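You operate a simulated robot arm through the tools that you are given. There is no shell and no other tool.

The job below is to be done with a simulated robot arm. You get a single attempt, and the scene is never put back.

TASK
Switch the middle hot plate off, wipe up the wet patch beside it and switch it on again.
Fine: the orange bag goes in the steel bowl; teal scouring pad, put back before the plate goes on. What is to be rubbed or washed off counts as gone when no trace of it is left.

The check looks at the end state, three seconds after you hand in, the way a careful person would. Anything else that was tipped, shoved, dropped, spilled or broken makes it a failure.

THE ROBOT
A 6-joint arm with a two-finger gripper, fixed in place. Base frame: the origin is at the foot of the arm, x ahead of it, y to its left, z up. Readings come in mm, degrees, newtons and seconds.
It reaches about 1298 mm from its shoulder. Its first joint turns from -149.0 to 149.0 degrees. Payload 1.57 kg.
Tool frame: the origin (TCP) lies between the finger pads and is the grasp point; the fingertips stand 21 mm ahead of it; z points along the fingers, y is the line along which they close. Largest opening 70 mm; the body of the gripper starts 50 mm behind the TCP.
Orientation is that of the tool frame in the base frame, as [roll, pitch, yaw] about the fixed x, y, z axes, in that order (R = Rz(yaw) Ry(pitch) Rx(roll)). With the fingers straight down and closing along the base's y, the tool's x points along the base's -x, its y along +y and its z along -z.

THE INTERFACE
- The arm moves only by the tool servo_tool. Its argument "steps" is a list of rows, each a list of 7 numbers: the turn, a rotation vector about the tool's x, y, z in units of 180 degrees (1.0 is 180 degrees), then the shift along the tool's x, y, z in units of 500 mm (1.0 is 500 mm), then the opening, from 0 (shut) to 1 (fully open). In form: [[rx, ry, rz, x, y, z, fingers], ...]. A call has 1 to 20 rows; each row is the pose to reach, as a shift and turn from the pose commanded when the call began, along the tool's axes at that moment. A call with a number of a shift or a turn outside -1 to 1 is refused whole. A row lasts 0.2 s, in which the tool goes at most 50 mm and 8.6 degrees; a call with a longer step from one row to the next is refused whole, and so is a gripper value outside its range. Where a pose cannot be reached the arm comes as near as it can. A force on the tool above 40 N (or 10 N above the force at the start of the call, whichever is more), or a blocked arm, ends the call early, and 0.2 s more pass. The fingers move at their own pace and stop on an object; they squeeze with about 27 N. The grip force told is the motor's: it shows also when the fingers shut on nothing. Time passes only in rows, and 0.2 s behind the last, so rows that repeat a pose let the fingers close. The reply holds the time, the measured pose of the TCP, the force on the tool along the base axes, the opening and the grip force, in the units named above and with some noise, with the torque about the TCP (base axes, N m) and any sound that the robot's microphone picked up, and new pictures: "show" is both (left out), scene, wrist or none.
- Cameras (640 x 400 px; columns grow to the right, rows downward): "scene" is fixed at [403, -501.5, 1502.9]; the picture's right is [0.58, -0.81, 0.00], its down [0.15, 0.10, -0.98] and it looks along [0.80, 0.57, 0.18] (base axes); focal length 214 px, centre (320, 200). "wrist" rides on the gripper at [79, 4, -81] in the tool frame; the picture's right is [-0.05, 1.00, 0.00], its down [-0.67, -0.04, -0.74] and it looks along [-0.74, -0.04, 0.67] (tool axes); focal length 256 px, centre (320, 200). There is no depth. A picture from a camera that has moved, and an enlarged one, comes with that camera's place and axes in the base frame and with its lens.
- lift_body(by): slides the trunk up (or, below 0, down) by that many mm; the arm rides with it, the base frame stays. It gives what a move gives, with no picture.
- inspect(camera, box): a new picture of the part [left, top, right, bottom] of that camera's present view, enlarged. It takes no simulated time.
- hand_in(): hands the job in; it is judged then, once.

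Nothing tells you positions but the pictures and the camera data. Unless the task says otherwise, let go and move clear before handing in.

The tools are called after ">>>" as name(argument=value, ...) on one line, values as JSON. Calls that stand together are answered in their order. servo_tool: Moves the arm, as the interface text tells. Its arguments: {"type":"object","properties":{"steps":{"type":"array","items":{"type":"array","items":{"type":"number"}}},"show":{"type":"string","enum":["both","scene","wrist","none"]}},"required":["steps"]} The other tools are called the same way: lift_body (by) slides the trunk up or down; inspect (camera, box) takes an enlarged picture of a part of a camera's view; hand_in () hands the job in.

At the start:

```text
clock: 0.0
tool_pos: [226.7, -636.9, 1214.1]
ee_rot: [180.0, 0.0, 179.9]
wrist_force: [0.3, -1.1, 0.9]
torque: [-0.01, -0.01, 0.01]
gripper_width: 69.9
finger_force: 0.0
trunk travel left (down, up): [-895.0, 75.0]
```

scene: 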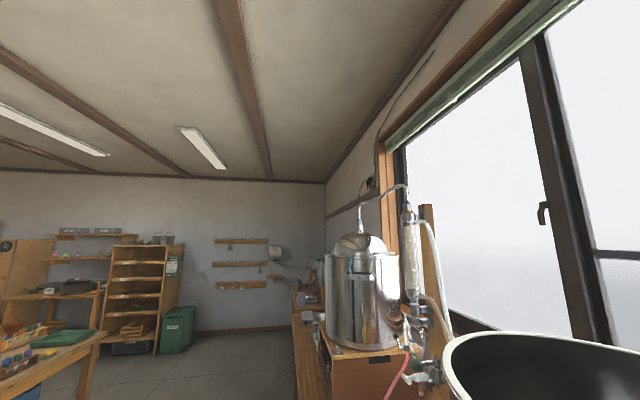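
wrist: 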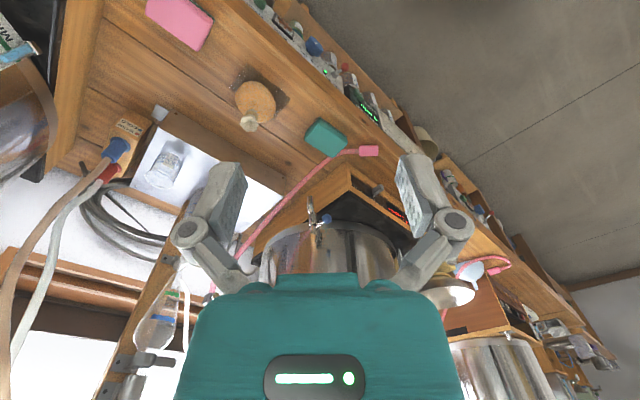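

I see a long workbench in the wrist view, which is upside down, with a teal pad, a pink block, a steel pot and several devices on it. I'll look at the details before moving.

>>> inspect(camera="wrist", box=[0, 0, 320, 200])

>>> inspect(camera="wrist", box=[240, 0, 480, 150])

>>> inspect(camera="wrist", box=[400, 200, 640, 400])

>>> inspect(camera="scene", box=[280, 180, 480, 400])

>>> inspect(camera="scene", box=[0, 200, 320, 400])

```text
2.00 times, centred on (160, 100) of wrist
camera zoom: at [146.1, -631.8, 1294.6], right [0.05, 1.0, 0.0], down [0.67, -0.04, 0.74], along [0.74, -0.04, -0.67], focal length 512 px, centre (640, 400)
```

zoom: 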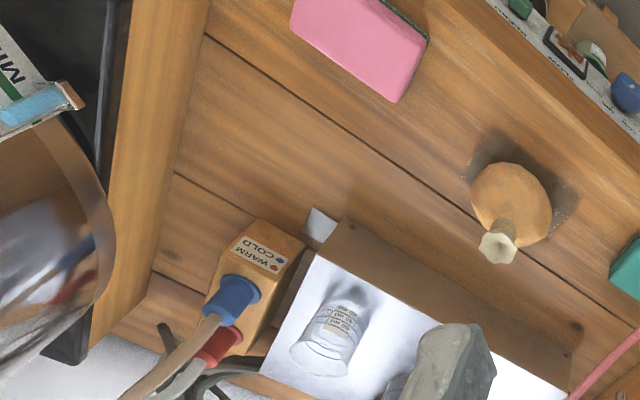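

```text
2.67 times, centred on (360, 75) of wrist
camera zoom: at [146.1, -631.8, 1294.6], right [0.05, 1.0, 0.0], down [0.67, -0.04, 0.74], along [0.74, -0.04, -0.67], focal length 683 px, centre (213, 533)
```

zoom: 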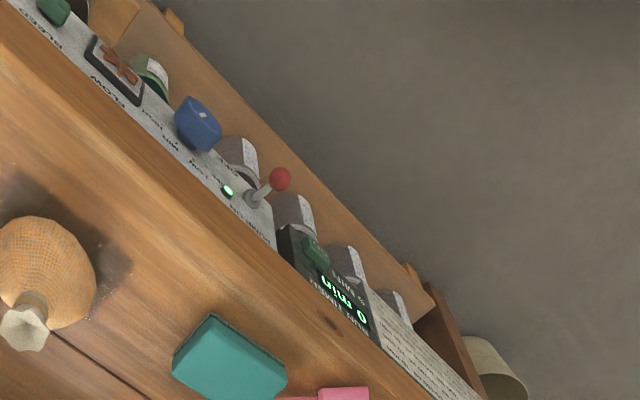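

```text
2.00 times, centred on (520, 300) of wrist
camera zoom: at [146.1, -631.8, 1294.6], right [0.05, 1.0, 0.0], down [0.67, -0.04, 0.74], along [0.74, -0.04, -0.67], focal length 512 px, centre (-80, 0)
```

zoom: 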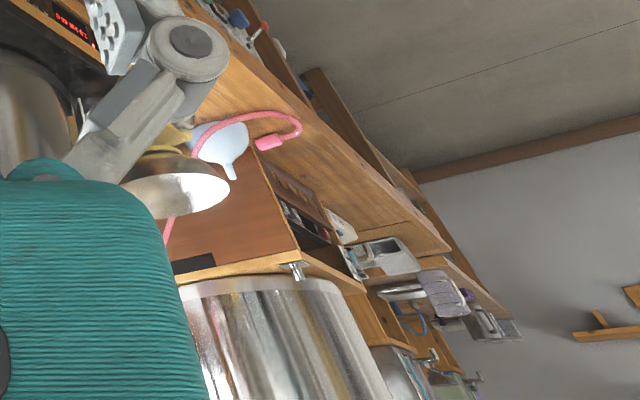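

```text
1.82 times, centred on (380, 290) of scene
camera zoom: at [403.0, -501.5, 1502.9], right [0.58, -0.81, 0.0], down [0.15, 0.1, -0.98], along [0.8, 0.57, 0.18], focal length 390 px, centre (211, 36)
```

zoom: 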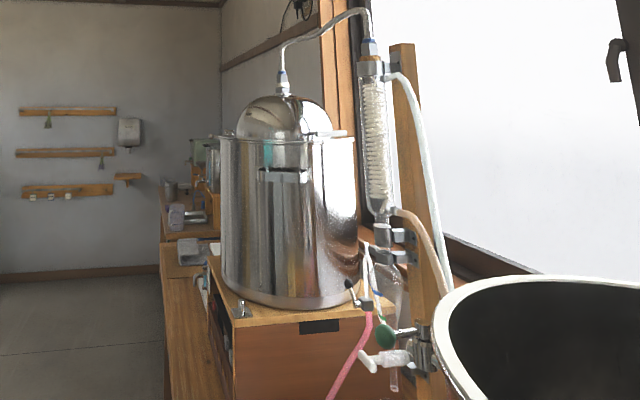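

```text
2.00 times, centred on (160, 300) of scene
camera zoom: at [403.0, -501.5, 1502.9], right [0.58, -0.81, 0.0], down [0.15, 0.1, -0.98], along [0.8, 0.57, 0.18], focal length 429 px, centre (640, 0)
```

zoom: 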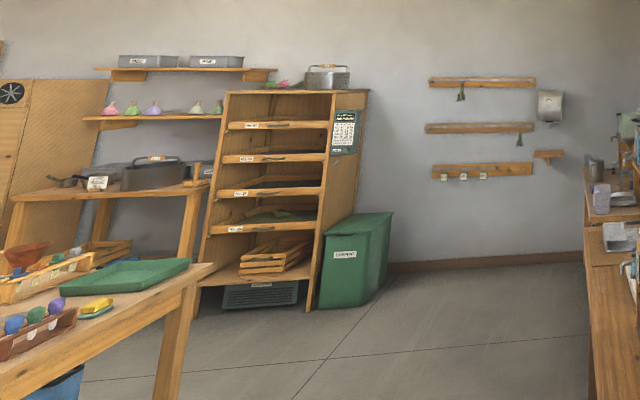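

The round orange-mesh item with a tied neck is probably the orange bag. The teal pad lies on the bench near a front control panel. I'll raise the camera for a wider view and some parallax.

>>> servo_tool(steps=[[0, 0, 0, 0, 0, -0.08, 1], [0, 0, 0, 0, 0, -0.16, 1], [0, 0, 0, 0, 0, -0.24, 1], [0, 0, 0, 0, 0, -0.3, 1]])

```text
clock: 1.0
tool_pos: [227.4, -635.5, 1213.5]
ee_rot: [-180.0, 0.1, 179.9]
wrist_force: [-0.9, -0.1, -0.8]
torque: [0.0, -0.02, 0.02]
gripper_width: 70.0
finger_force: 0.0
out of reach, approached as far as the arm can: row 1, 2, 3, 4
trunk travel left (down, up): [-895.0, 75.0]
camera wrist: at [146.1, -631.8, 1294.6], right [0.05, 1.0, 0.0], down [0.67, -0.04, 0.74], along [0.74, -0.04, -0.67], focal length 256 px, centre (320, 200)
```

scene: 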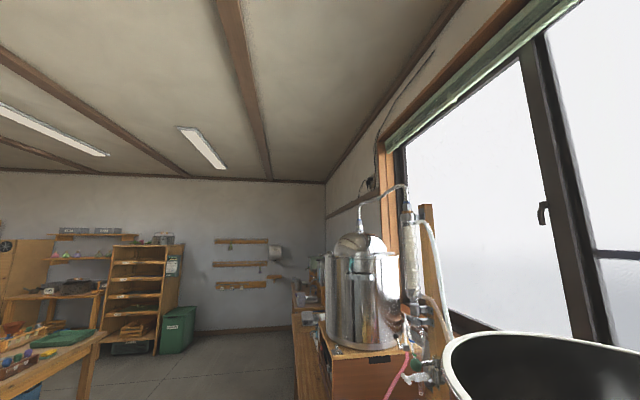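
wrist: 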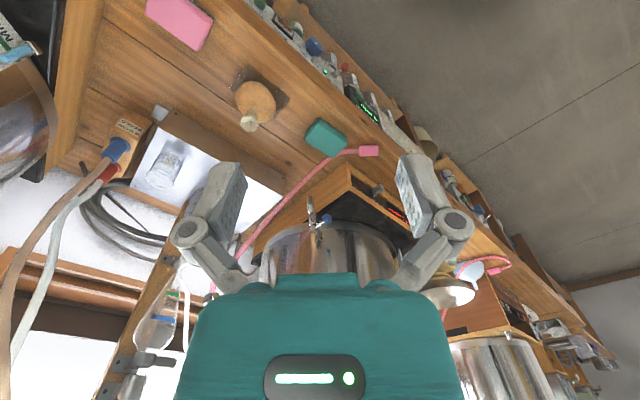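

The arm is at its height limit in this posture. I'll turn the camera to look right (toward -y).

>>> servo_tool(steps=[[0, 0, 0.045, 0, 0, 0, 1], [0, 0, 0.09, 0, 0, 0, 1], [0, 0, 0.135, 0, 0, 0, 1], [0, 0, 0.18, 0, 0, 0, 1], [0, 0, 0.225, 0, 0, 0, 1], [0, 0, 0.27, 0, 0, 0, 1]], show="wrist")

```text
clock: 2.4
tool_pos: [223.0, -641.7, 1214.4]
ee_rot: [180.0, 0.0, 131.3]
wrist_force: [-0.4, -0.6, 0.2]
torque: [0.02, 0.01, 0.01]
gripper_width: 70.0
finger_force: 0.1
trunk travel left (down, up): [-895.0, 75.0]
camera wrist: at [172.7, -579.0, 1294.6], right [0.79, 0.62, 0.0], down [0.41, -0.52, 0.74], along [0.46, -0.59, -0.67], focal length 256 px, centre (320, 200)
```

wrist: 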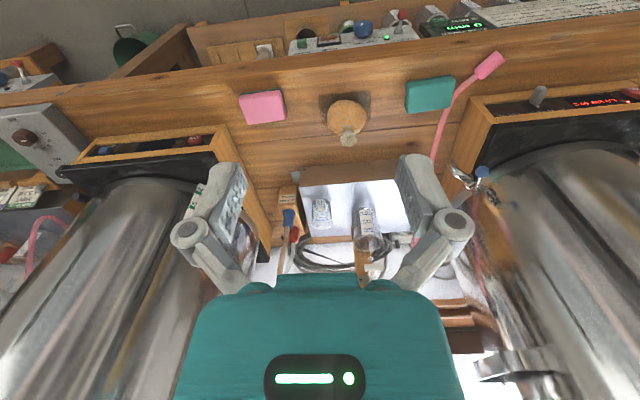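

Now the view is square to the bench. There are stills on hot-plate boxes to the left and right, with a third further along +y. I'll inspect their panels.

>>> inspect(camera="wrist", box=[440, 0, 640, 200])

>>> inspect(camera="wrist", box=[0, 60, 240, 220])

>>> inspect(camera="wrist", box=[180, 0, 500, 200])

>>> inspect(camera="wrist", box=[220, 150, 460, 300])

```text
2.00 times, centred on (540, 100) of wrist
camera zoom: at [172.7, -579.0, 1294.6], right [0.79, 0.62, 0.0], down [0.41, -0.52, 0.74], along [0.46, -0.59, -0.67], focal length 512 px, centre (-120, 400)
```

zoom: 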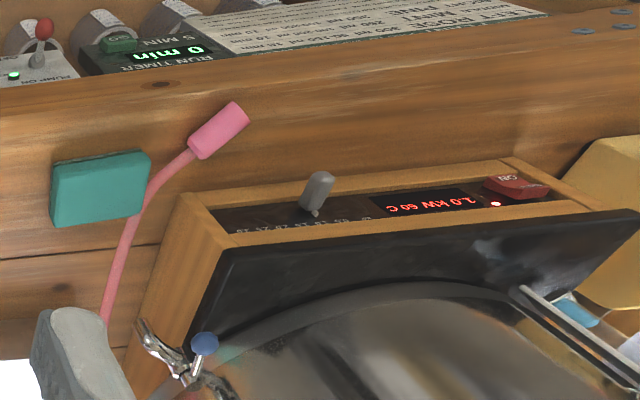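

```text
2.50 times, centred on (120, 140) of wrist
camera zoom: at [172.7, -579.0, 1294.6], right [0.79, 0.62, 0.0], down [0.41, -0.52, 0.74], along [0.46, -0.59, -0.67], focal length 640 px, centre (820, 350)
```

zoom: 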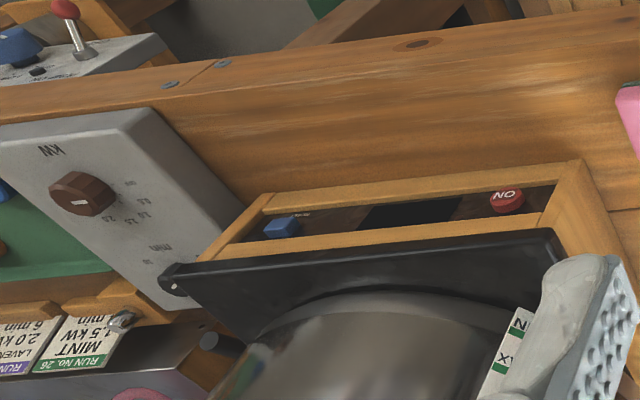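

```text
2.00 times, centred on (340, 100) of wrist
camera zoom: at [172.7, -579.0, 1294.6], right [0.79, 0.62, 0.0], down [0.41, -0.52, 0.74], along [0.46, -0.59, -0.67], focal length 512 px, centre (280, 400)
```

zoom: 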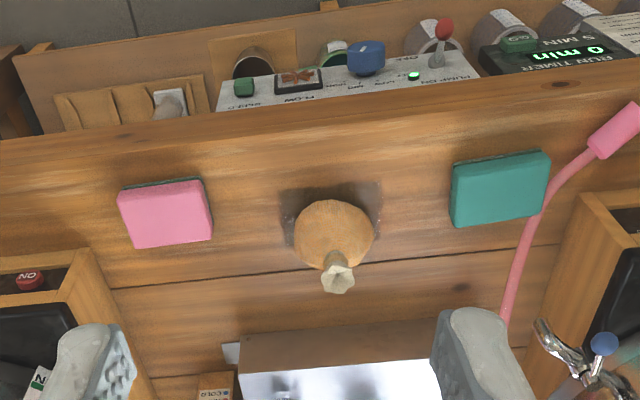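

```text
2.67 times, centred on (340, 225) of wrist
camera zoom: at [172.7, -579.0, 1294.6], right [0.79, 0.62, 0.0], down [0.41, -0.52, 0.74], along [0.46, -0.59, -0.67], focal length 683 px, centre (267, 133)
```

zoom: 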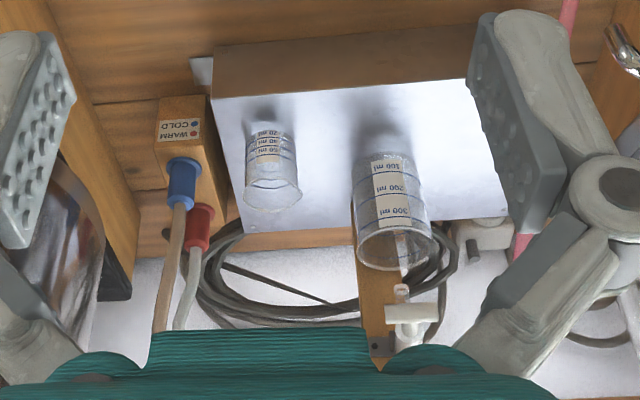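

The bag sits on a dark wet patch between two plates. The right one is lit ("2.0 kW 60 C", red ON rocker). I still need to confirm which plate is the middle one and find the steel bowl, so I'll keep panning.

>>> servo_tool(steps=[[0, 0, 0.045, 0, 0, 0, 1], [0, 0, 0.09, 0, 0, 0, 1], [0, 0, 0.135, 0, 0, 0, 1], [0, 0, 0.18, 0, 0, 0, 1], [0, 0, 0.225, 0, 0, 0, 1], [0, 0, 0.27, 0, 0, 0, 1]], show="wrist")

>>> servo_tool(steps=[[0, 0, -0.045, 0, 0, 0, 1], [0, 0, -0.09, 0, 0, 0, 1], [0, 0, -0.135, 0, 0, 0, 1], [0, 0, -0.18, 0, 0, 0, 1], [0, 0, -0.225, 0, 0, 0, 1], [0, 0, -0.27, 0, 0, 0, 1], [0, 0, -0.315, 0, 0, 0, 1], [0, 0, -0.36, 0, 0, 0, 1], [0, 0, -0.405, 0, 0, 0, 1], [0, 0, -0.45, 0, 0, 0, 1], [0, 0, -0.495, 0, 0, 0, 1], [0, 0, -0.54, 0, 0, 0, 1], [0, 0, -0.585, 0, 0, 0, 1], [0, 0, -0.63, 0, 0, 0, 1]], show="wrist")

```text
clock: 3.8
tool_pos: [222.8, -642.1, 1214.5]
ee_rot: [180.0, 0.1, 82.7]
wrist_force: [-1.1, -0.1, -0.2]
torque: [-0.02, -0.01, 0.01]
gripper_width: 69.7
finger_force: 0.1
trunk travel left (down, up): [-895.0, 75.0]
camera wrist: at [236.1, -563.2, 1294.6], right [0.98, -0.18, 0.0], down [-0.12, -0.66, 0.74], along [-0.13, -0.73, -0.67], focal length 256 px, centre (320, 200)
```

wrist: 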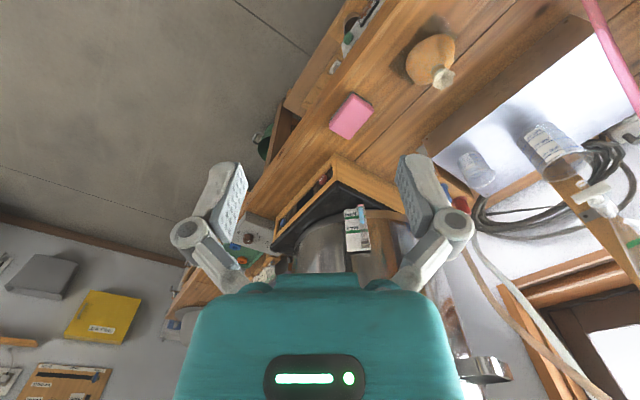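

```text
clock: 6.8
tool_pos: [221.9, -642.0, 1213.3]
ee_rot: [180.0, 0.0, -163.6]
wrist_force: [-0.4, -0.1, 0.3]
torque: [-0.04, 0.0, 0.01]
gripper_width: 70.2
finger_force: 0.2
trunk travel left (down, up): [-895.0, 75.0]
camera wrist: at [144.3, -660.3, 1294.6], right [-0.23, 0.97, 0.0], down [0.65, 0.15, 0.74], along [0.72, 0.17, -0.67], focal length 256 px, centre (320, 200)
```

wrist: 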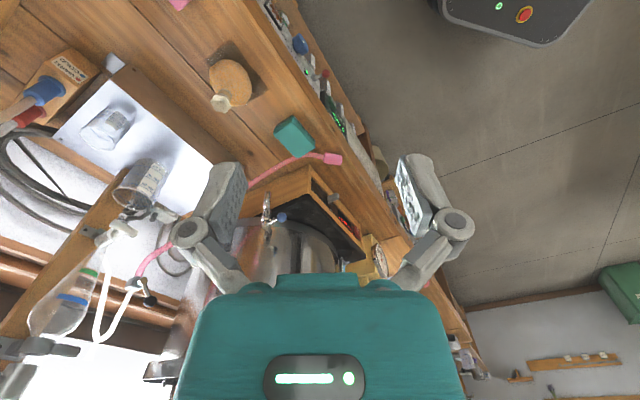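

The lit plate with the teal pad beside it seems to be the middle one, but I haven't confirmed that or found the steel bowl. I'll shift along the bench toward +y, staying back from it, and look square at the next section.

>>> servo_tool(steps=[[0, 0, 0.036, -0.0568, 0.057, 0, 1], [0, 0, 0.072, -0.1136, 0.114, 0, 1], [0, 0, 0.108, -0.1704, 0.171, 0, 1], [0, 0, 0.144, -0.2272, 0.228, 0, 1], [0, 0, 0.18, -0.284, 0.285, 0, 1], [0, 0, 0.216, -0.3408, 0.342, 0, 1], [0, 0, 0.252, -0.3976, 0.399, 0, 1], [0, 0, 0.288, -0.4544, 0.456, 0, 1], [0, 0, 0.324, -0.511, 0.513, 0, 1]], show="both")

```text
clock: 8.8
tool_pos: [405.7, -332.8, 1213.5]
ee_rot: [180.0, -0.1, 137.8]
wrist_force: [0.4, 0.8, 0.3]
torque: [-0.02, 0.03, -0.07]
gripper_width: 70.4
finger_force: 0.0
out of reach, approached as far as the arm can: row 8, 9
trunk travel left (down, up): [-895.0, 75.0]
camera wrist: at [350.0, -276.2, 1294.8], right [0.71, 0.7, 0.0], down [0.47, -0.47, 0.74], along [0.52, -0.53, -0.67], focal length 256 px, centre (320, 200)
```

scene: 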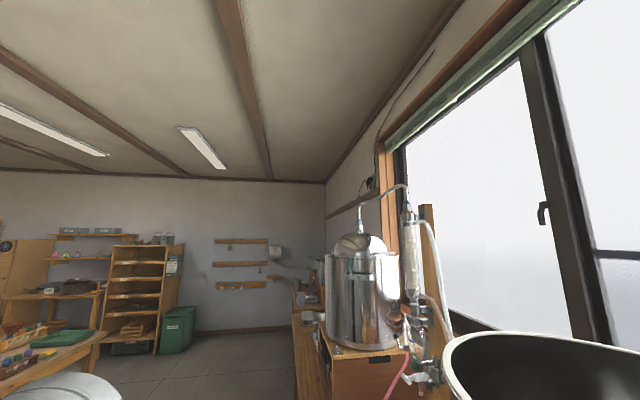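
wrist: 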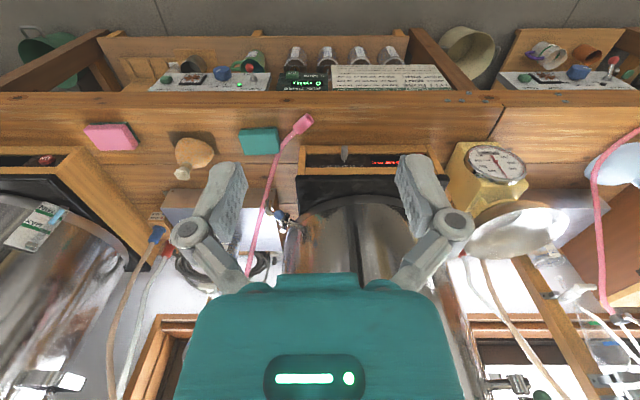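

Good view: the lit plate is in the centre, with a yellow scale and bowl to its right. I'll zoom in on the panel text, the plate controls and the bowl.

>>> inspect(camera="wrist", box=[320, 55, 460, 100])

>>> inspect(camera="wrist", box=[240, 120, 460, 240])

>>> inspect(camera="wrist", box=[430, 120, 640, 270])

>>> inspect(camera="wrist", box=[60, 40, 340, 220])

>>> inspect(camera="wrist", box=[470, 20, 640, 120])

```text
4.57 times, centred on (390, 78) of wrist
camera zoom: at [350.0, -276.2, 1294.8], right [0.71, 0.7, 0.0], down [0.47, -0.47, 0.74], along [0.52, -0.53, -0.67], focal length 1170 px, centre (0, 760)
```

zoom: 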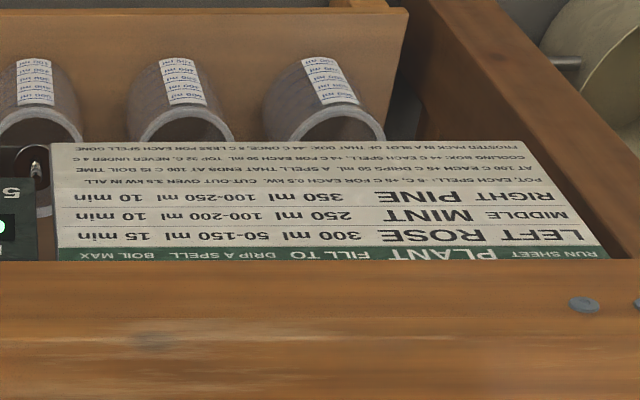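

```text
2.91 times, centred on (350, 180) of wrist
camera zoom: at [350.0, -276.2, 1294.8], right [0.71, 0.7, 0.0], down [0.47, -0.47, 0.74], along [0.52, -0.53, -0.67], focal length 745 px, centre (233, 258)
```

zoom: 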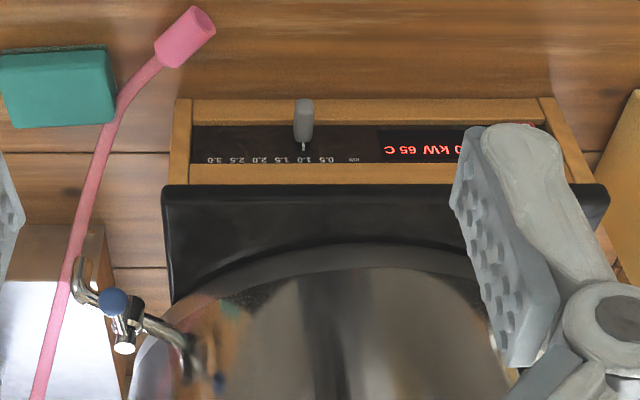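

```text
2.67 times, centred on (535, 195) of wrist
camera zoom: at [350.0, -276.2, 1294.8], right [0.71, 0.7, 0.0], down [0.47, -0.47, 0.74], along [0.52, -0.53, -0.67], focal length 683 px, centre (-253, 213)
```

zoom: 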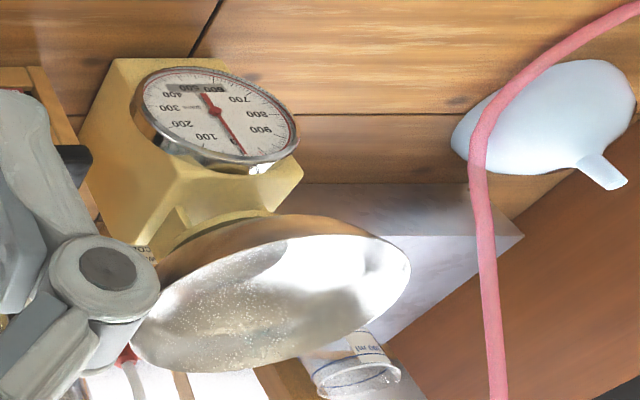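

```text
2.22 times, centred on (200, 130) of wrist
camera zoom: at [350.0, -276.2, 1294.8], right [0.71, 0.7, 0.0], down [0.47, -0.47, 0.74], along [0.52, -0.53, -0.67], focal length 569 px, centre (587, 356)
```

zoom: 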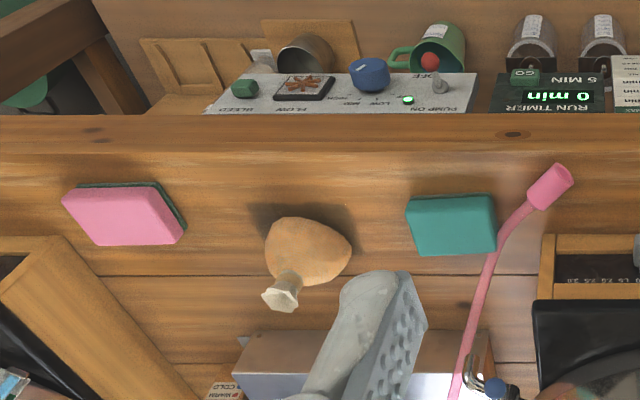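

```text
3.76 times, centred on (555, 70) of wrist
camera zoom: at [350.0, -276.2, 1294.8], right [0.71, 0.7, 0.0], down [0.47, -0.47, 0.74], along [0.52, -0.53, -0.67], focal length 964 px, centre (-565, 689)
```

zoom: 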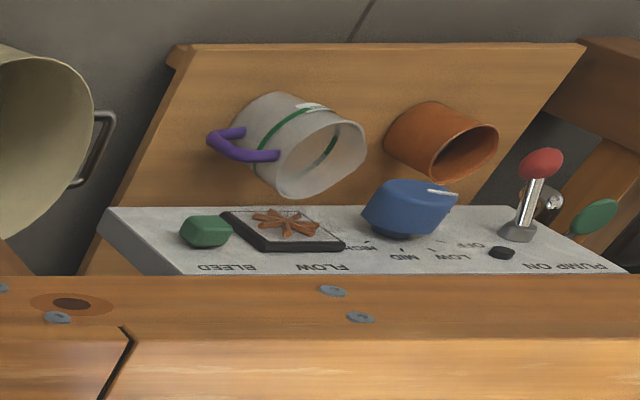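

The middle plate is the lit one. By triangulation I put the bench top at z≈759, the pad at bench coordinates u≈-90, n≈798, and the bag at u≈-262, n≈840 with its neck top at z≈858. The steel bowl is on the yellow scale. Next I'll go closer to the plate's panel to see the switch.

>>> servo_tool(steps=[[0, 0, 0.0022, -0.0456, 0.055, 0.043, 1], [0, 0, 0.0045, -0.0913, 0.11, 0.0857, 1], [0, 0, 0.0067, -0.137, 0.165, 0.1286, 1], [0, 0, 0.009, -0.1825, 0.22, 0.1714, 1], [0, 0, 0.011, -0.228, 0.275, 0.2143, 1], [0, 0, 0.0134, -0.2738, 0.33, 0.2571, 1], [0, 0, 0.0156, -0.3194, 0.385, 0.3, 1]], show="both")

```text
clock: 10.4
tool_pos: [659.2, -299.6, 1213.4]
ee_rot: [-180.0, 0.0, 135.1]
wrist_force: [-0.1, 0.7, -0.7]
torque: [-0.03, 0.03, 0.0]
gripper_width: 70.2
finger_force: 0.1
out of reach, approached as far as the arm can: row 1, 2, 3, 4, 5, 6, 7
trunk travel left (down, up): [-895.0, 75.0]
camera wrist: at [605.6, -240.8, 1294.2], right [0.74, 0.67, 0.0], down [0.45, -0.5, 0.74], along [0.5, -0.55, -0.67], focal length 256 px, centre (320, 200)
```

scene: 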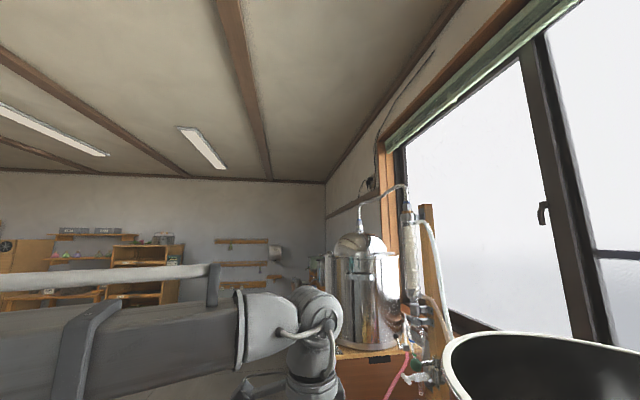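
wrist: 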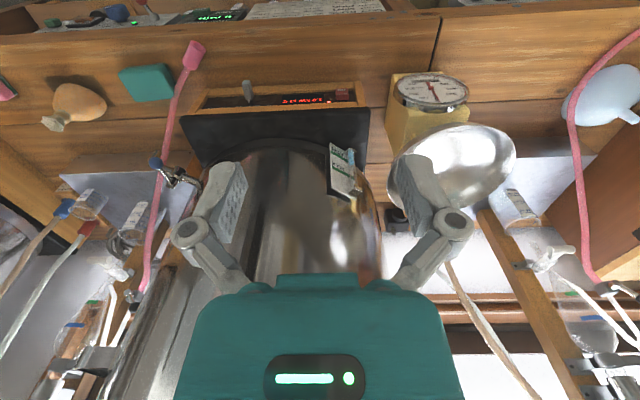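

The arm moved sideways but not downward, so vertical range may come mainly from the trunk. I'll test that with a small move down and a tilt.

>>> servo_tool(steps=[[0, 0, 0, 0, 0, 0.02, 1], [0, 0, 0, 0, 0, 0.04, 1]], show="none")

>>> servo_tool(steps=[[0, 0.03, 0, 0, 0, 0, 1], [0, 0.06, 0, 0, 0, 0, 1]], show="none")

>>> lift_body(by=-20)

```text
clock: 11.0
tool_pos: [657.3, -299.4, 1213.9]
ee_rot: [180.0, 0.1, 135.2]
wrist_force: [-0.5, -0.7, 0.2]
torque: [-0.04, 0.0, -0.01]
gripper_width: 70.2
finger_force: 0.0
out of reach, approached as far as the arm can: row 1, 2
trunk travel left (down, up): [-895.0, 75.0]
```

```text
clock: 11.6
tool_pos: [656.5, -299.1, 1217.5]
ee_rot: [-180.0, -10.9, 135.1]
wrist_force: [0.8, 0.2, 0.2]
torque: [-0.03, 0.03, 0.01]
gripper_width: 70.1
finger_force: 0.0
trunk travel left (down, up): [-895.0, 75.0]
```

```text
clock: 12.3
tool_pos: [656.0, -299.5, 1197.3]
ee_rot: [-180.0, -10.8, 135.1]
wrist_force: [-0.5, -1.2, 0.1]
torque: [-0.04, -0.01, 0.0]
gripper_width: 70.2
finger_force: 0.1
trunk travel left (down, up): [-875.0, 95.0]
```

Confirmed: vertical motion comes from the trunk, while the arm handles horizontal moves and tilt. I'll straighten the tool and lower the trunk to look at the switch.

>>> servo_tool(steps=[[0, -0.03, 0, 0, 0, 0, 1], [0, -0.06, 0, 0, 0, 0, 1]], show="none")

>>> lift_body(by=-160)

>>> servo_tool(steps=[[0, 0, 0, 0, 0, 0, 1]], show="both")

```text
clock: 12.9
tool_pos: [655.9, -299.6, 1193.3]
ee_rot: [180.0, 0.2, 135.1]
wrist_force: [-0.1, 0.1, -0.5]
torque: [-0.03, -0.01, 0.01]
gripper_width: 70.0
finger_force: 0.1
out of reach, approached as far as the arm can: row 2
trunk travel left (down, up): [-875.0, 95.0]
```

```text
clock: 14.7
tool_pos: [656.5, -300.8, 1033.8]
ee_rot: [-179.9, 0.0, 135.1]
wrist_force: [-1.3, -0.5, -0.2]
torque: [0.0, 0.01, 0.0]
gripper_width: 70.2
finger_force: 0.0
trunk travel left (down, up): [-715.0, 255.0]
```

```text
clock: 15.1
tool_pos: [655.8, -299.0, 1034.0]
ee_rot: [-179.9, -0.1, 135.2]
wrist_force: [0.3, 0.4, 0.6]
torque: [-0.04, 0.01, 0.01]
gripper_width: 70.2
finger_force: 0.2
trunk travel left (down, up): [-715.0, 255.0]
camera wrist: at [602.6, -240.6, 1114.6], right [0.74, 0.67, 0.0], down [0.45, -0.5, 0.74], along [0.5, -0.55, -0.67], focal length 256 px, centre (320, 200)
```

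scene: 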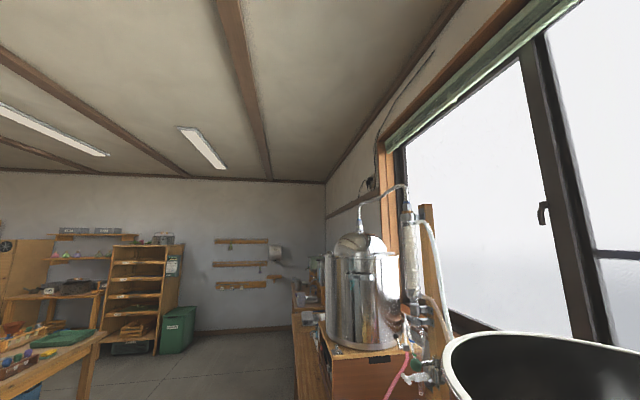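
wrist: 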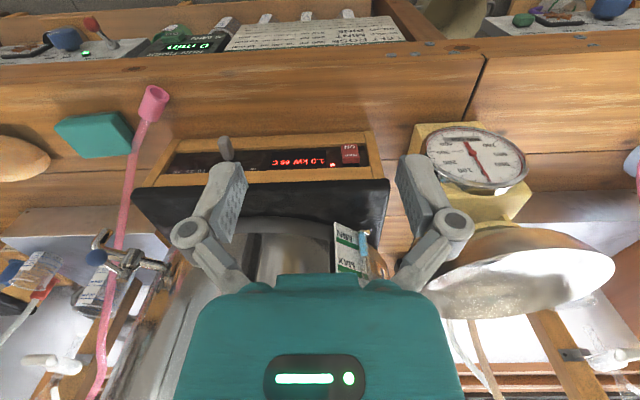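

>>> inspect(camera="wrist", box=[270, 120, 400, 200])

>>> inspect(camera="wrist", box=[140, 120, 300, 220])

>>> inspect(camera="wrist", box=[0, 60, 240, 210])

>>> inspect(camera="wrist", box=[210, 0, 420, 60])

```text
4.92 times, centred on (335, 160) of wrist
camera zoom: at [602.6, -240.6, 1114.6], right [0.74, 0.67, 0.0], down [0.45, -0.5, 0.74], along [0.5, -0.55, -0.67], focal length 1260 px, centre (246, 397)
```

zoom: 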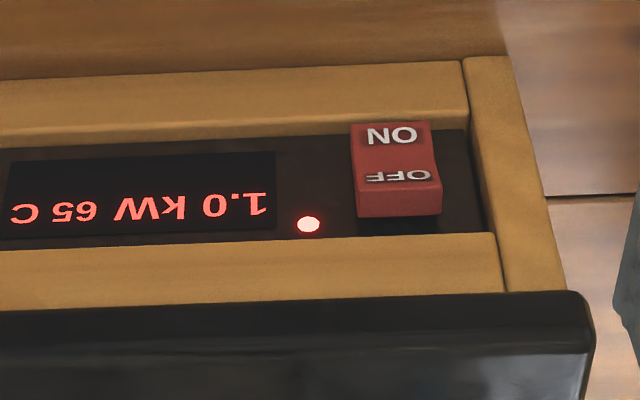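

```text
4.00 times, centred on (220, 170) of wrist
camera zoom: at [602.6, -240.6, 1114.6], right [0.74, 0.67, 0.0], down [0.45, -0.5, 0.74], along [0.5, -0.55, -0.67], focal length 1024 px, centre (720, 320)
```

zoom: 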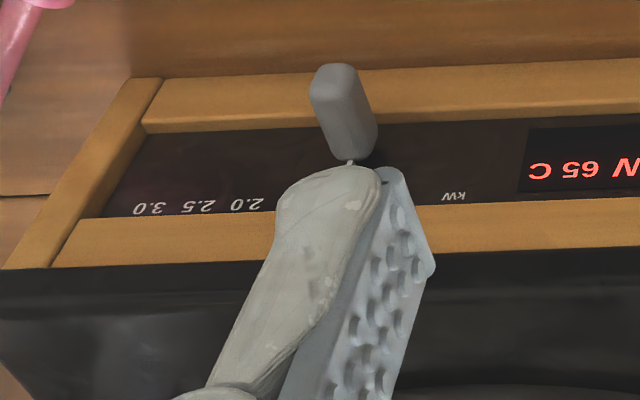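

```text
2.67 times, centred on (120, 135) of wrist
camera zoom: at [602.6, -240.6, 1114.6], right [0.74, 0.67, 0.0], down [0.45, -0.5, 0.74], along [0.5, -0.55, -0.67], focal length 683 px, centre (853, 373)
```

zoom: 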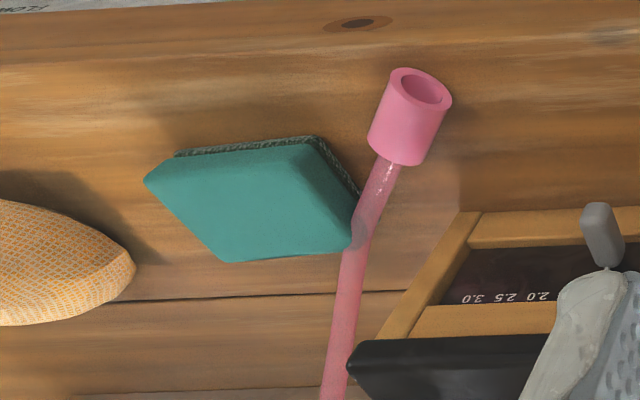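

```text
3.05 times, centred on (315, 30) of wrist
camera zoom: at [602.6, -240.6, 1114.6], right [0.74, 0.67, 0.0], down [0.45, -0.5, 0.74], along [0.5, -0.55, -0.67], focal length 780 px, centre (335, 718)
```

zoom: 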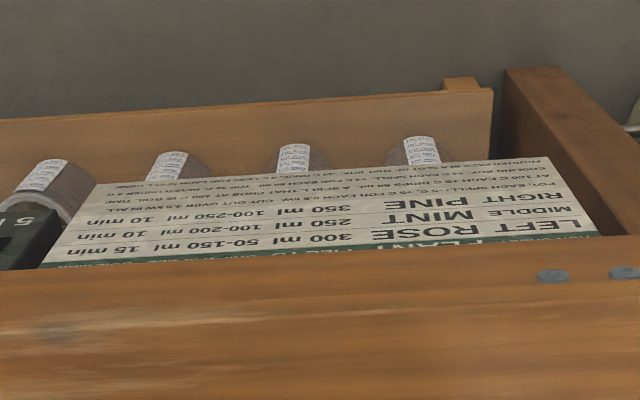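

The middle plate shows "1.0 kW 65 C", lit. Its rocker is pressed on the ON (front) half, and the OFF half stands raised on the pot side, at about u=290, n≈845, z≈800. I'll close the fingers and move above the OFF half.

>>> servo_tool(steps=[[0, 0, 0, -0.0865, 0.019, 0, 0], [0, 0, 0, -0.173, 0.038, 0, 0], [0, 0, 0, -0.2595, 0.057, 0, 0], [0, 0, 0, -0.346, 0.076, 0, 0], [0, 0, 0, -0.346, 0.076, 0, 0]], show="wrist")

>>> lift_body(by=-90)

>>> servo_tool(steps=[[0, 0, 0, 0, 0, 0, 0]], show="wrist")

```text
clock: 16.3
tool_pos: [805.9, -394.9, 1033.2]
ee_rot: [180.0, -0.1, 135.1]
wrist_force: [0.4, -0.4, -0.7]
torque: [0.03, -0.01, -0.03]
gripper_width: 0.0
finger_force: 27.3
trunk travel left (down, up): [-715.0, 255.0]
camera wrist: at [752.1, -335.6, 1114.5], right [0.74, 0.67, 0.0], down [0.45, -0.5, 0.74], along [0.5, -0.55, -0.67], focal length 256 px, centre (320, 200)
```

wrist: 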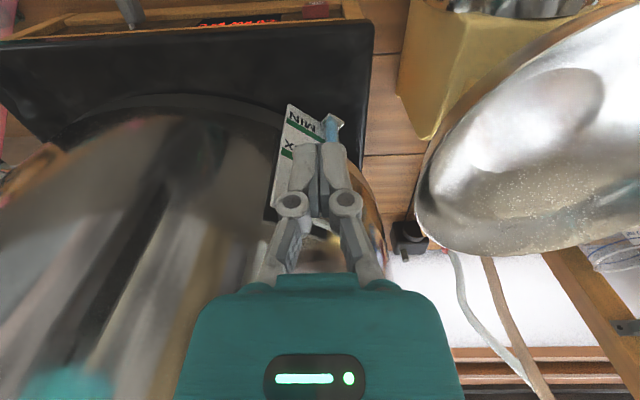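

```text
clock: 17.3
tool_pos: [806.9, -395.3, 957.8]
ee_rot: [-179.9, 0.7, 135.3]
wrist_force: [-5.9, 4.6, 21.4]
torque: [-1.12, -0.69, -0.15]
gripper_width: 0.0
finger_force: 26.9
trunk travel left (down, up): [-637.0, 333.0]
stopped: the force on the tool passed its limit at 107 N (the readings are from after the stop); the commanded pose is now the measured one
```

```text
clock: 17.7
tool_pos: [805.7, -393.6, 958.7]
ee_rot: [179.9, 0.6, 135.1]
wrist_force: [-8.8, 6.4, 19.2]
torque: [-1.17, -0.84, -0.22]
gripper_width: 0.0
finger_force: 26.5
trunk travel left (down, up): [-637.0, 333.0]
camera wrist: at [751.0, -334.8, 1038.2], right [0.74, 0.67, 0.0], down [0.44, -0.49, 0.75], along [0.5, -0.56, -0.66], focal length 256 px, centre (320, 200)
```

wrist: 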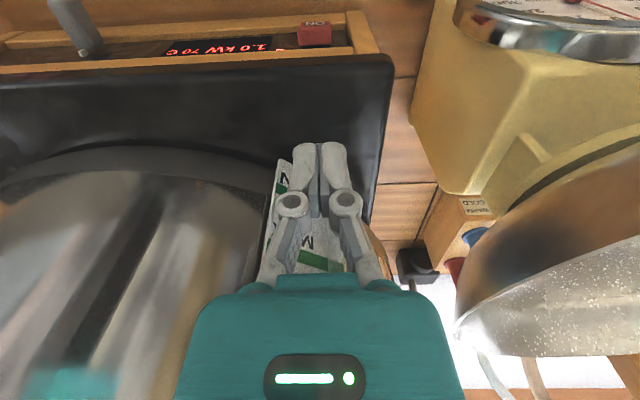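

The fingers pressed on something in front of the pot, probably the card with the blue clip. I'll back straight up and look.

>>> lift_body(by=60)

>>> servo_tool(steps=[[0, 0, 0, 0, 0, 0, 0]], show="both")

>>> inspect(camera="wrist", box=[230, 80, 400, 280])

```text
clock: 18.7
tool_pos: [807.8, -395.9, 1016.3]
ee_rot: [-179.9, 0.5, 135.1]
wrist_force: [-0.5, 0.3, -0.1]
torque: [0.01, -0.01, 0.02]
gripper_width: 0.1
finger_force: 27.1
trunk travel left (down, up): [-697.0, 273.0]
```

```text
clock: 19.1
tool_pos: [808.4, -395.3, 1014.8]
ee_rot: [-180.0, 0.5, 135.3]
wrist_force: [0.5, -0.2, 0.5]
torque: [-0.03, -0.02, 0.01]
gripper_width: 0.1
finger_force: 26.7
trunk travel left (down, up): [-697.0, 273.0]
camera wrist: at [753.7, -336.4, 1096.0], right [0.74, 0.67, 0.0], down [0.44, -0.49, 0.75], along [0.5, -0.56, -0.66], focal length 256 px, centre (320, 200)
```

scene: 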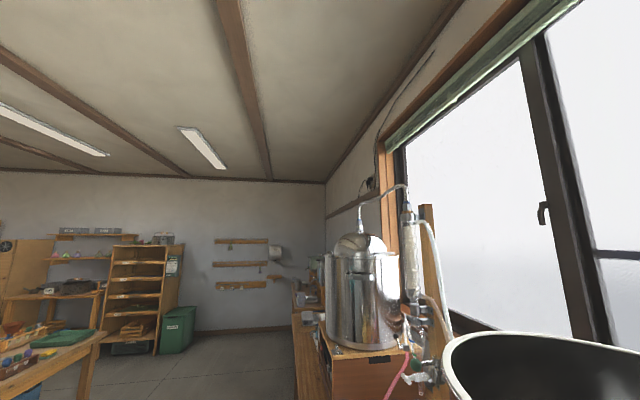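
wrist: 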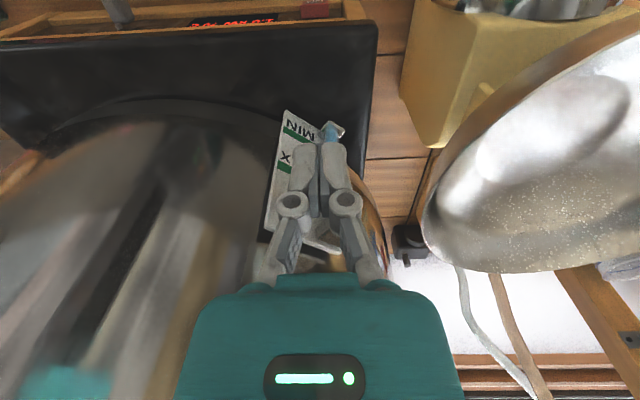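

```text
2.00 times, centred on (315, 180) of wrist
camera zoom: at [753.7, -336.4, 1096.0], right [0.74, 0.67, 0.0], down [0.44, -0.49, 0.75], along [0.5, -0.56, -0.66], focal length 512 px, centre (330, 240)
```

zoom: 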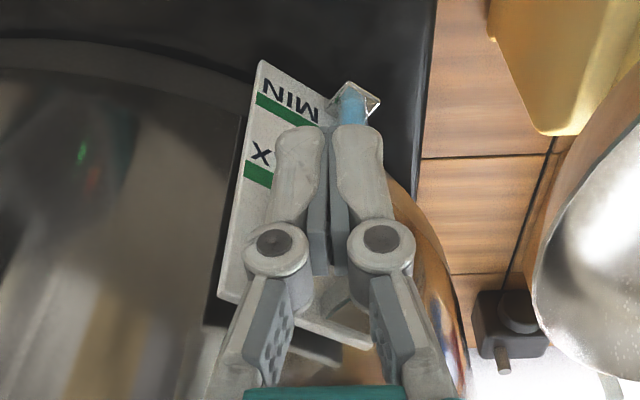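

The card and tap look unchanged. I'll back away from the pot and measure the rocker and the card/tap more carefully before going down.

>>> servo_tool(steps=[[0, 0, 0, 0.09, 0, 0, 0], [0, 0, 0, 0.18, 0, 0, 0], [0, 0, 0, 0.26, 0, 0, 0], [0, 0, 0, 0.26, 0, 0, 0]], show="wrist")

>>> inspect(camera="wrist", box=[250, 80, 410, 180])

>>> inspect(camera="wrist", box=[250, 160, 410, 260])

>>> lift_body(by=-100)

>>> servo_tool(steps=[[0, 0, 0, 0, 0, 0, 0]], show="wrist")

>>> inspect(camera="wrist", box=[250, 100, 410, 200])

>>> inspect(camera="wrist", box=[250, 160, 410, 260])

```text
clock: 20.1
tool_pos: [715.1, -304.7, 1016.4]
ee_rot: [180.0, 0.6, 135.1]
wrist_force: [-0.6, 0.3, -0.5]
torque: [0.0, 0.0, 0.02]
gripper_width: 0.2
finger_force: 27.0
trunk travel left (down, up): [-697.0, 273.0]
camera wrist: at [660.2, -244.9, 1096.1], right [0.74, 0.67, 0.0], down [0.44, -0.49, 0.75], along [0.5, -0.56, -0.66], focal length 256 px, centre (320, 200)
```

wrist: 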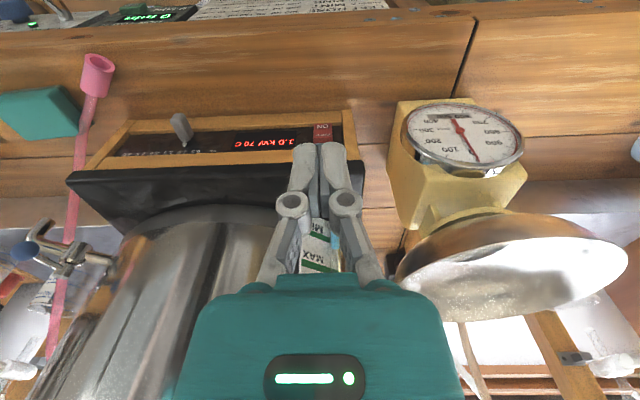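

```text
4.00 times, centred on (330, 130) of wrist
camera zoom: at [660.2, -244.9, 1096.1], right [0.74, 0.67, 0.0], down [0.44, -0.49, 0.75], along [0.5, -0.56, -0.66], focal length 1024 px, centre (280, 480)
```

zoom: 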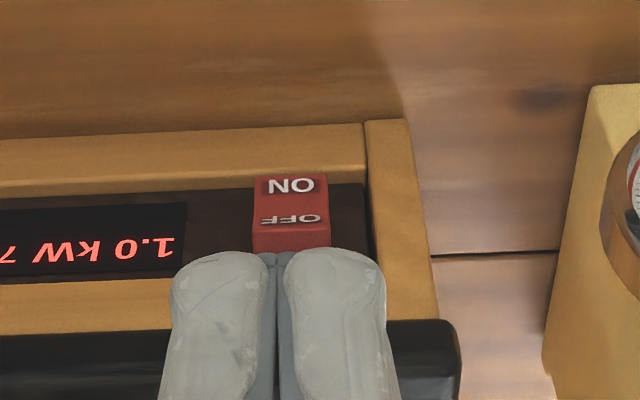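

```text
4.00 times, centred on (330, 210) of wrist
camera zoom: at [660.2, -244.9, 1096.1], right [0.74, 0.67, 0.0], down [0.44, -0.49, 0.75], along [0.5, -0.56, -0.66], focal length 1024 px, centre (280, 160)
```

zoom: 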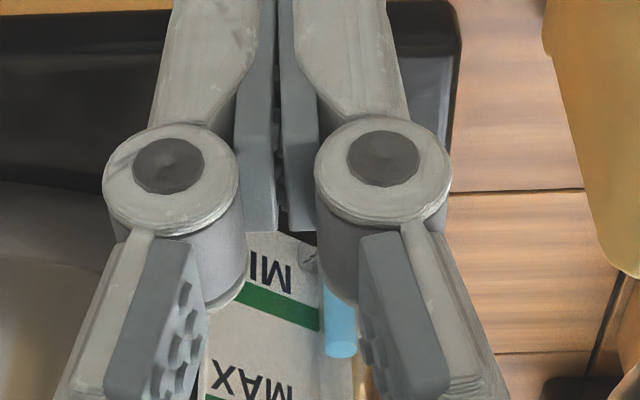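

```text
clock: 21.4
tool_pos: [713.3, -305.3, 915.9]
ee_rot: [-180.0, 0.5, 135.2]
wrist_force: [0.7, 0.4, -0.6]
torque: [0.0, -0.03, 0.01]
gripper_width: 0.0
finger_force: 27.5
trunk travel left (down, up): [-597.0, 373.0]
```

```text
clock: 21.8
tool_pos: [714.0, -305.5, 916.5]
ee_rot: [180.0, 0.5, 135.2]
wrist_force: [0.5, 0.3, -0.4]
torque: [-0.02, 0.01, 0.01]
gripper_width: 0.0
finger_force: 27.0
trunk travel left (down, up): [-597.0, 373.0]
camera wrist: at [660.2, -245.4, 996.0], right [0.74, 0.67, 0.0], down [0.44, -0.49, 0.75], along [0.5, -0.56, -0.66], focal length 256 px, centre (320, 200)
```

wrist: 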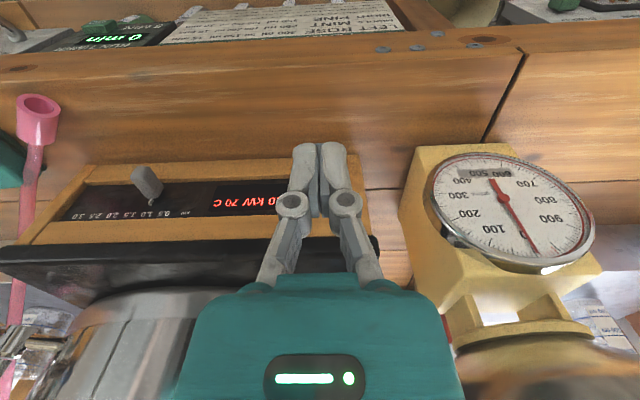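

```text
4.00 times, centred on (330, 150) of wrist
camera zoom: at [660.2, -245.4, 996.0], right [0.74, 0.67, 0.0], down [0.44, -0.49, 0.75], along [0.5, -0.56, -0.66], focal length 1024 px, centre (280, 400)
```

zoom: 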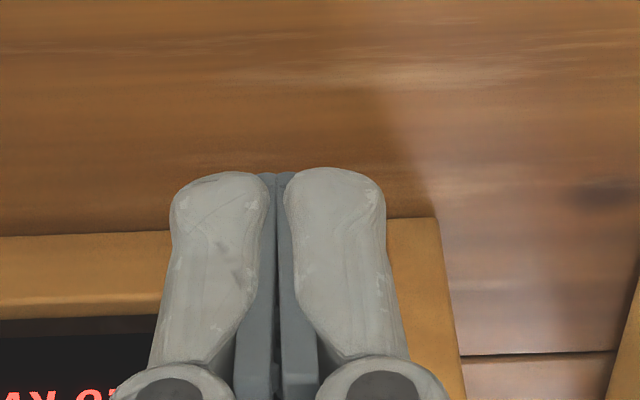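

```text
4.00 times, centred on (330, 210) of wrist
camera zoom: at [660.2, -245.4, 996.0], right [0.74, 0.67, 0.0], down [0.44, -0.49, 0.75], along [0.5, -0.56, -0.66], focal length 1024 px, centre (280, 160)
```

zoom: 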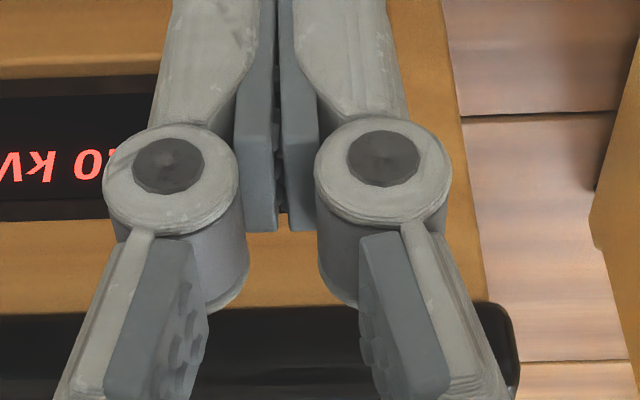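

Now I see it: the pot's front sight-gauge sticks out to n≈855 at z≈920–940, and that is what I touched. The OFF half of the rocker is at n≈835, so I'll come in lower and stop short of the gauge, levelling the slight tilt on the way.

>>> servo_tool(steps=[[0, 0.0028, 0, -0.075, 0, 0, 0], [0, 0.0028, 0, -0.15, 0, 0, 0], [0, 0.0028, 0, -0.22, 0, 0, 0], [0, 0.0028, 0, -0.22, 0, 0, 0]], show="wrist")

>>> inspect(camera="wrist", box=[240, 0, 400, 100])

>>> inspect(camera="wrist", box=[240, 100, 400, 200])

```text
clock: 22.8
tool_pos: [792.9, -383.7, 915.9]
ee_rot: [-180.0, 0.0, 135.2]
wrist_force: [0.5, -0.8, 0.9]
torque: [-0.02, 0.02, -0.04]
gripper_width: 0.0
finger_force: 26.8
trunk travel left (down, up): [-597.0, 373.0]
camera wrist: at [738.3, -323.9, 996.6], right [0.74, 0.67, 0.0], down [0.45, -0.49, 0.75], along [0.5, -0.55, -0.67], focal length 256 px, centre (320, 200)
```

wrist: 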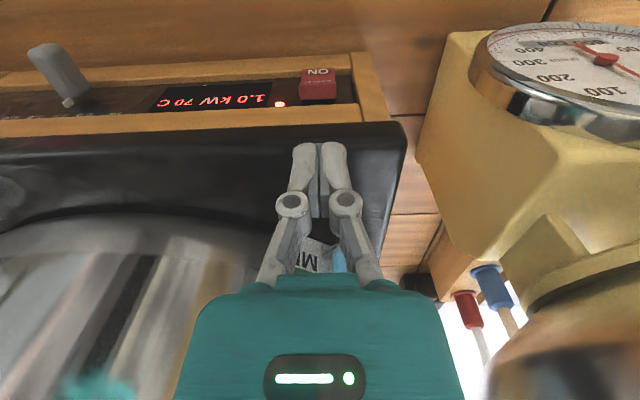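

```text
4.00 times, centred on (320, 50) of wrist
camera zoom: at [738.3, -323.9, 996.6], right [0.74, 0.67, 0.0], down [0.45, -0.49, 0.75], along [0.5, -0.55, -0.67], focal length 1024 px, centre (320, 800)
```

zoom: 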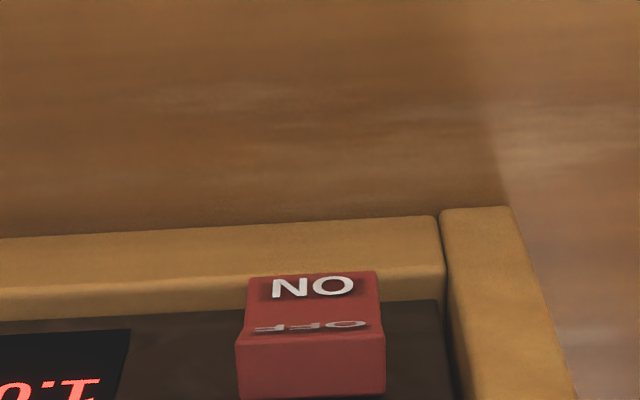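

```text
4.00 times, centred on (320, 150) of wrist
camera zoom: at [738.3, -323.9, 996.6], right [0.74, 0.67, 0.0], down [0.45, -0.49, 0.75], along [0.5, -0.55, -0.67], focal length 1024 px, centre (320, 400)
```

zoom: 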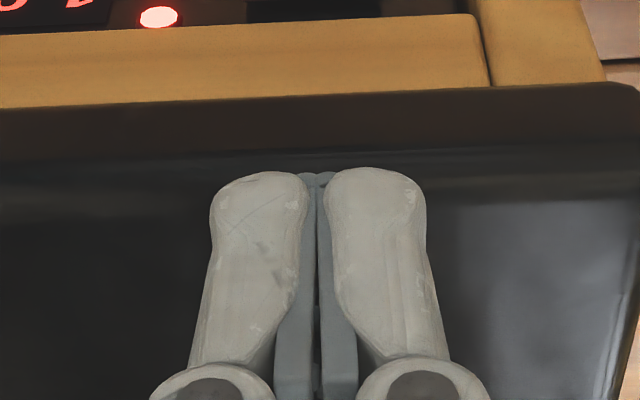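

I'm at n≈832 and clear of the gauge. Before pressing, I'll zoom in to get the rocker's shape right.

>>> inspect(camera="wrist", box=[290, 55, 350, 110])

>>> inspect(camera="wrist", box=[0, 30, 180, 150])

```text
7.27 times, centred on (320, 82) of wrist
camera zoom: at [738.3, -323.9, 996.6], right [0.74, 0.67, 0.0], down [0.45, -0.49, 0.75], along [0.5, -0.55, -0.67], focal length 1862 px, centre (320, 1054)
```

zoom: 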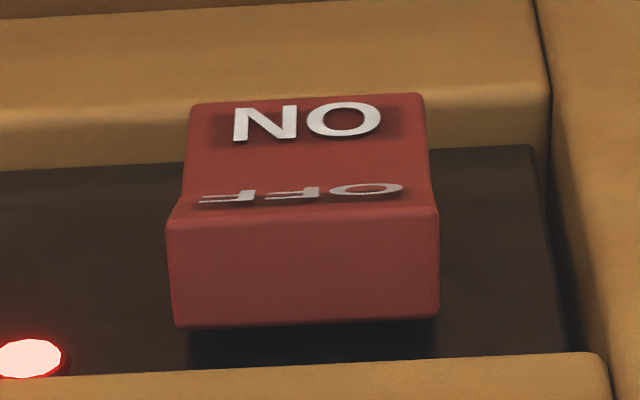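

```text
3.33 times, centred on (90, 90) of wrist
camera zoom: at [738.3, -323.9, 996.6], right [0.74, 0.67, 0.0], down [0.45, -0.49, 0.75], along [0.5, -0.55, -0.67], focal length 853 px, centre (1087, 567)
```

zoom: 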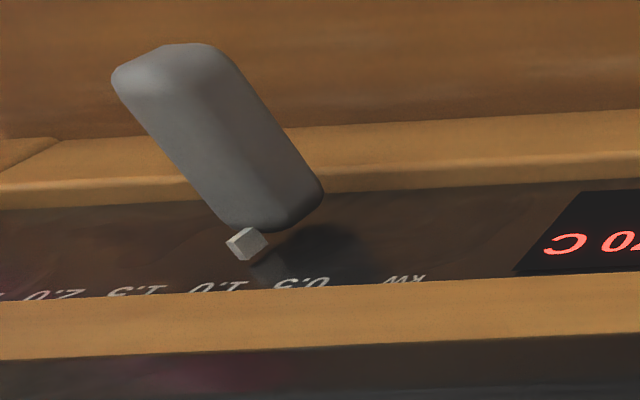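

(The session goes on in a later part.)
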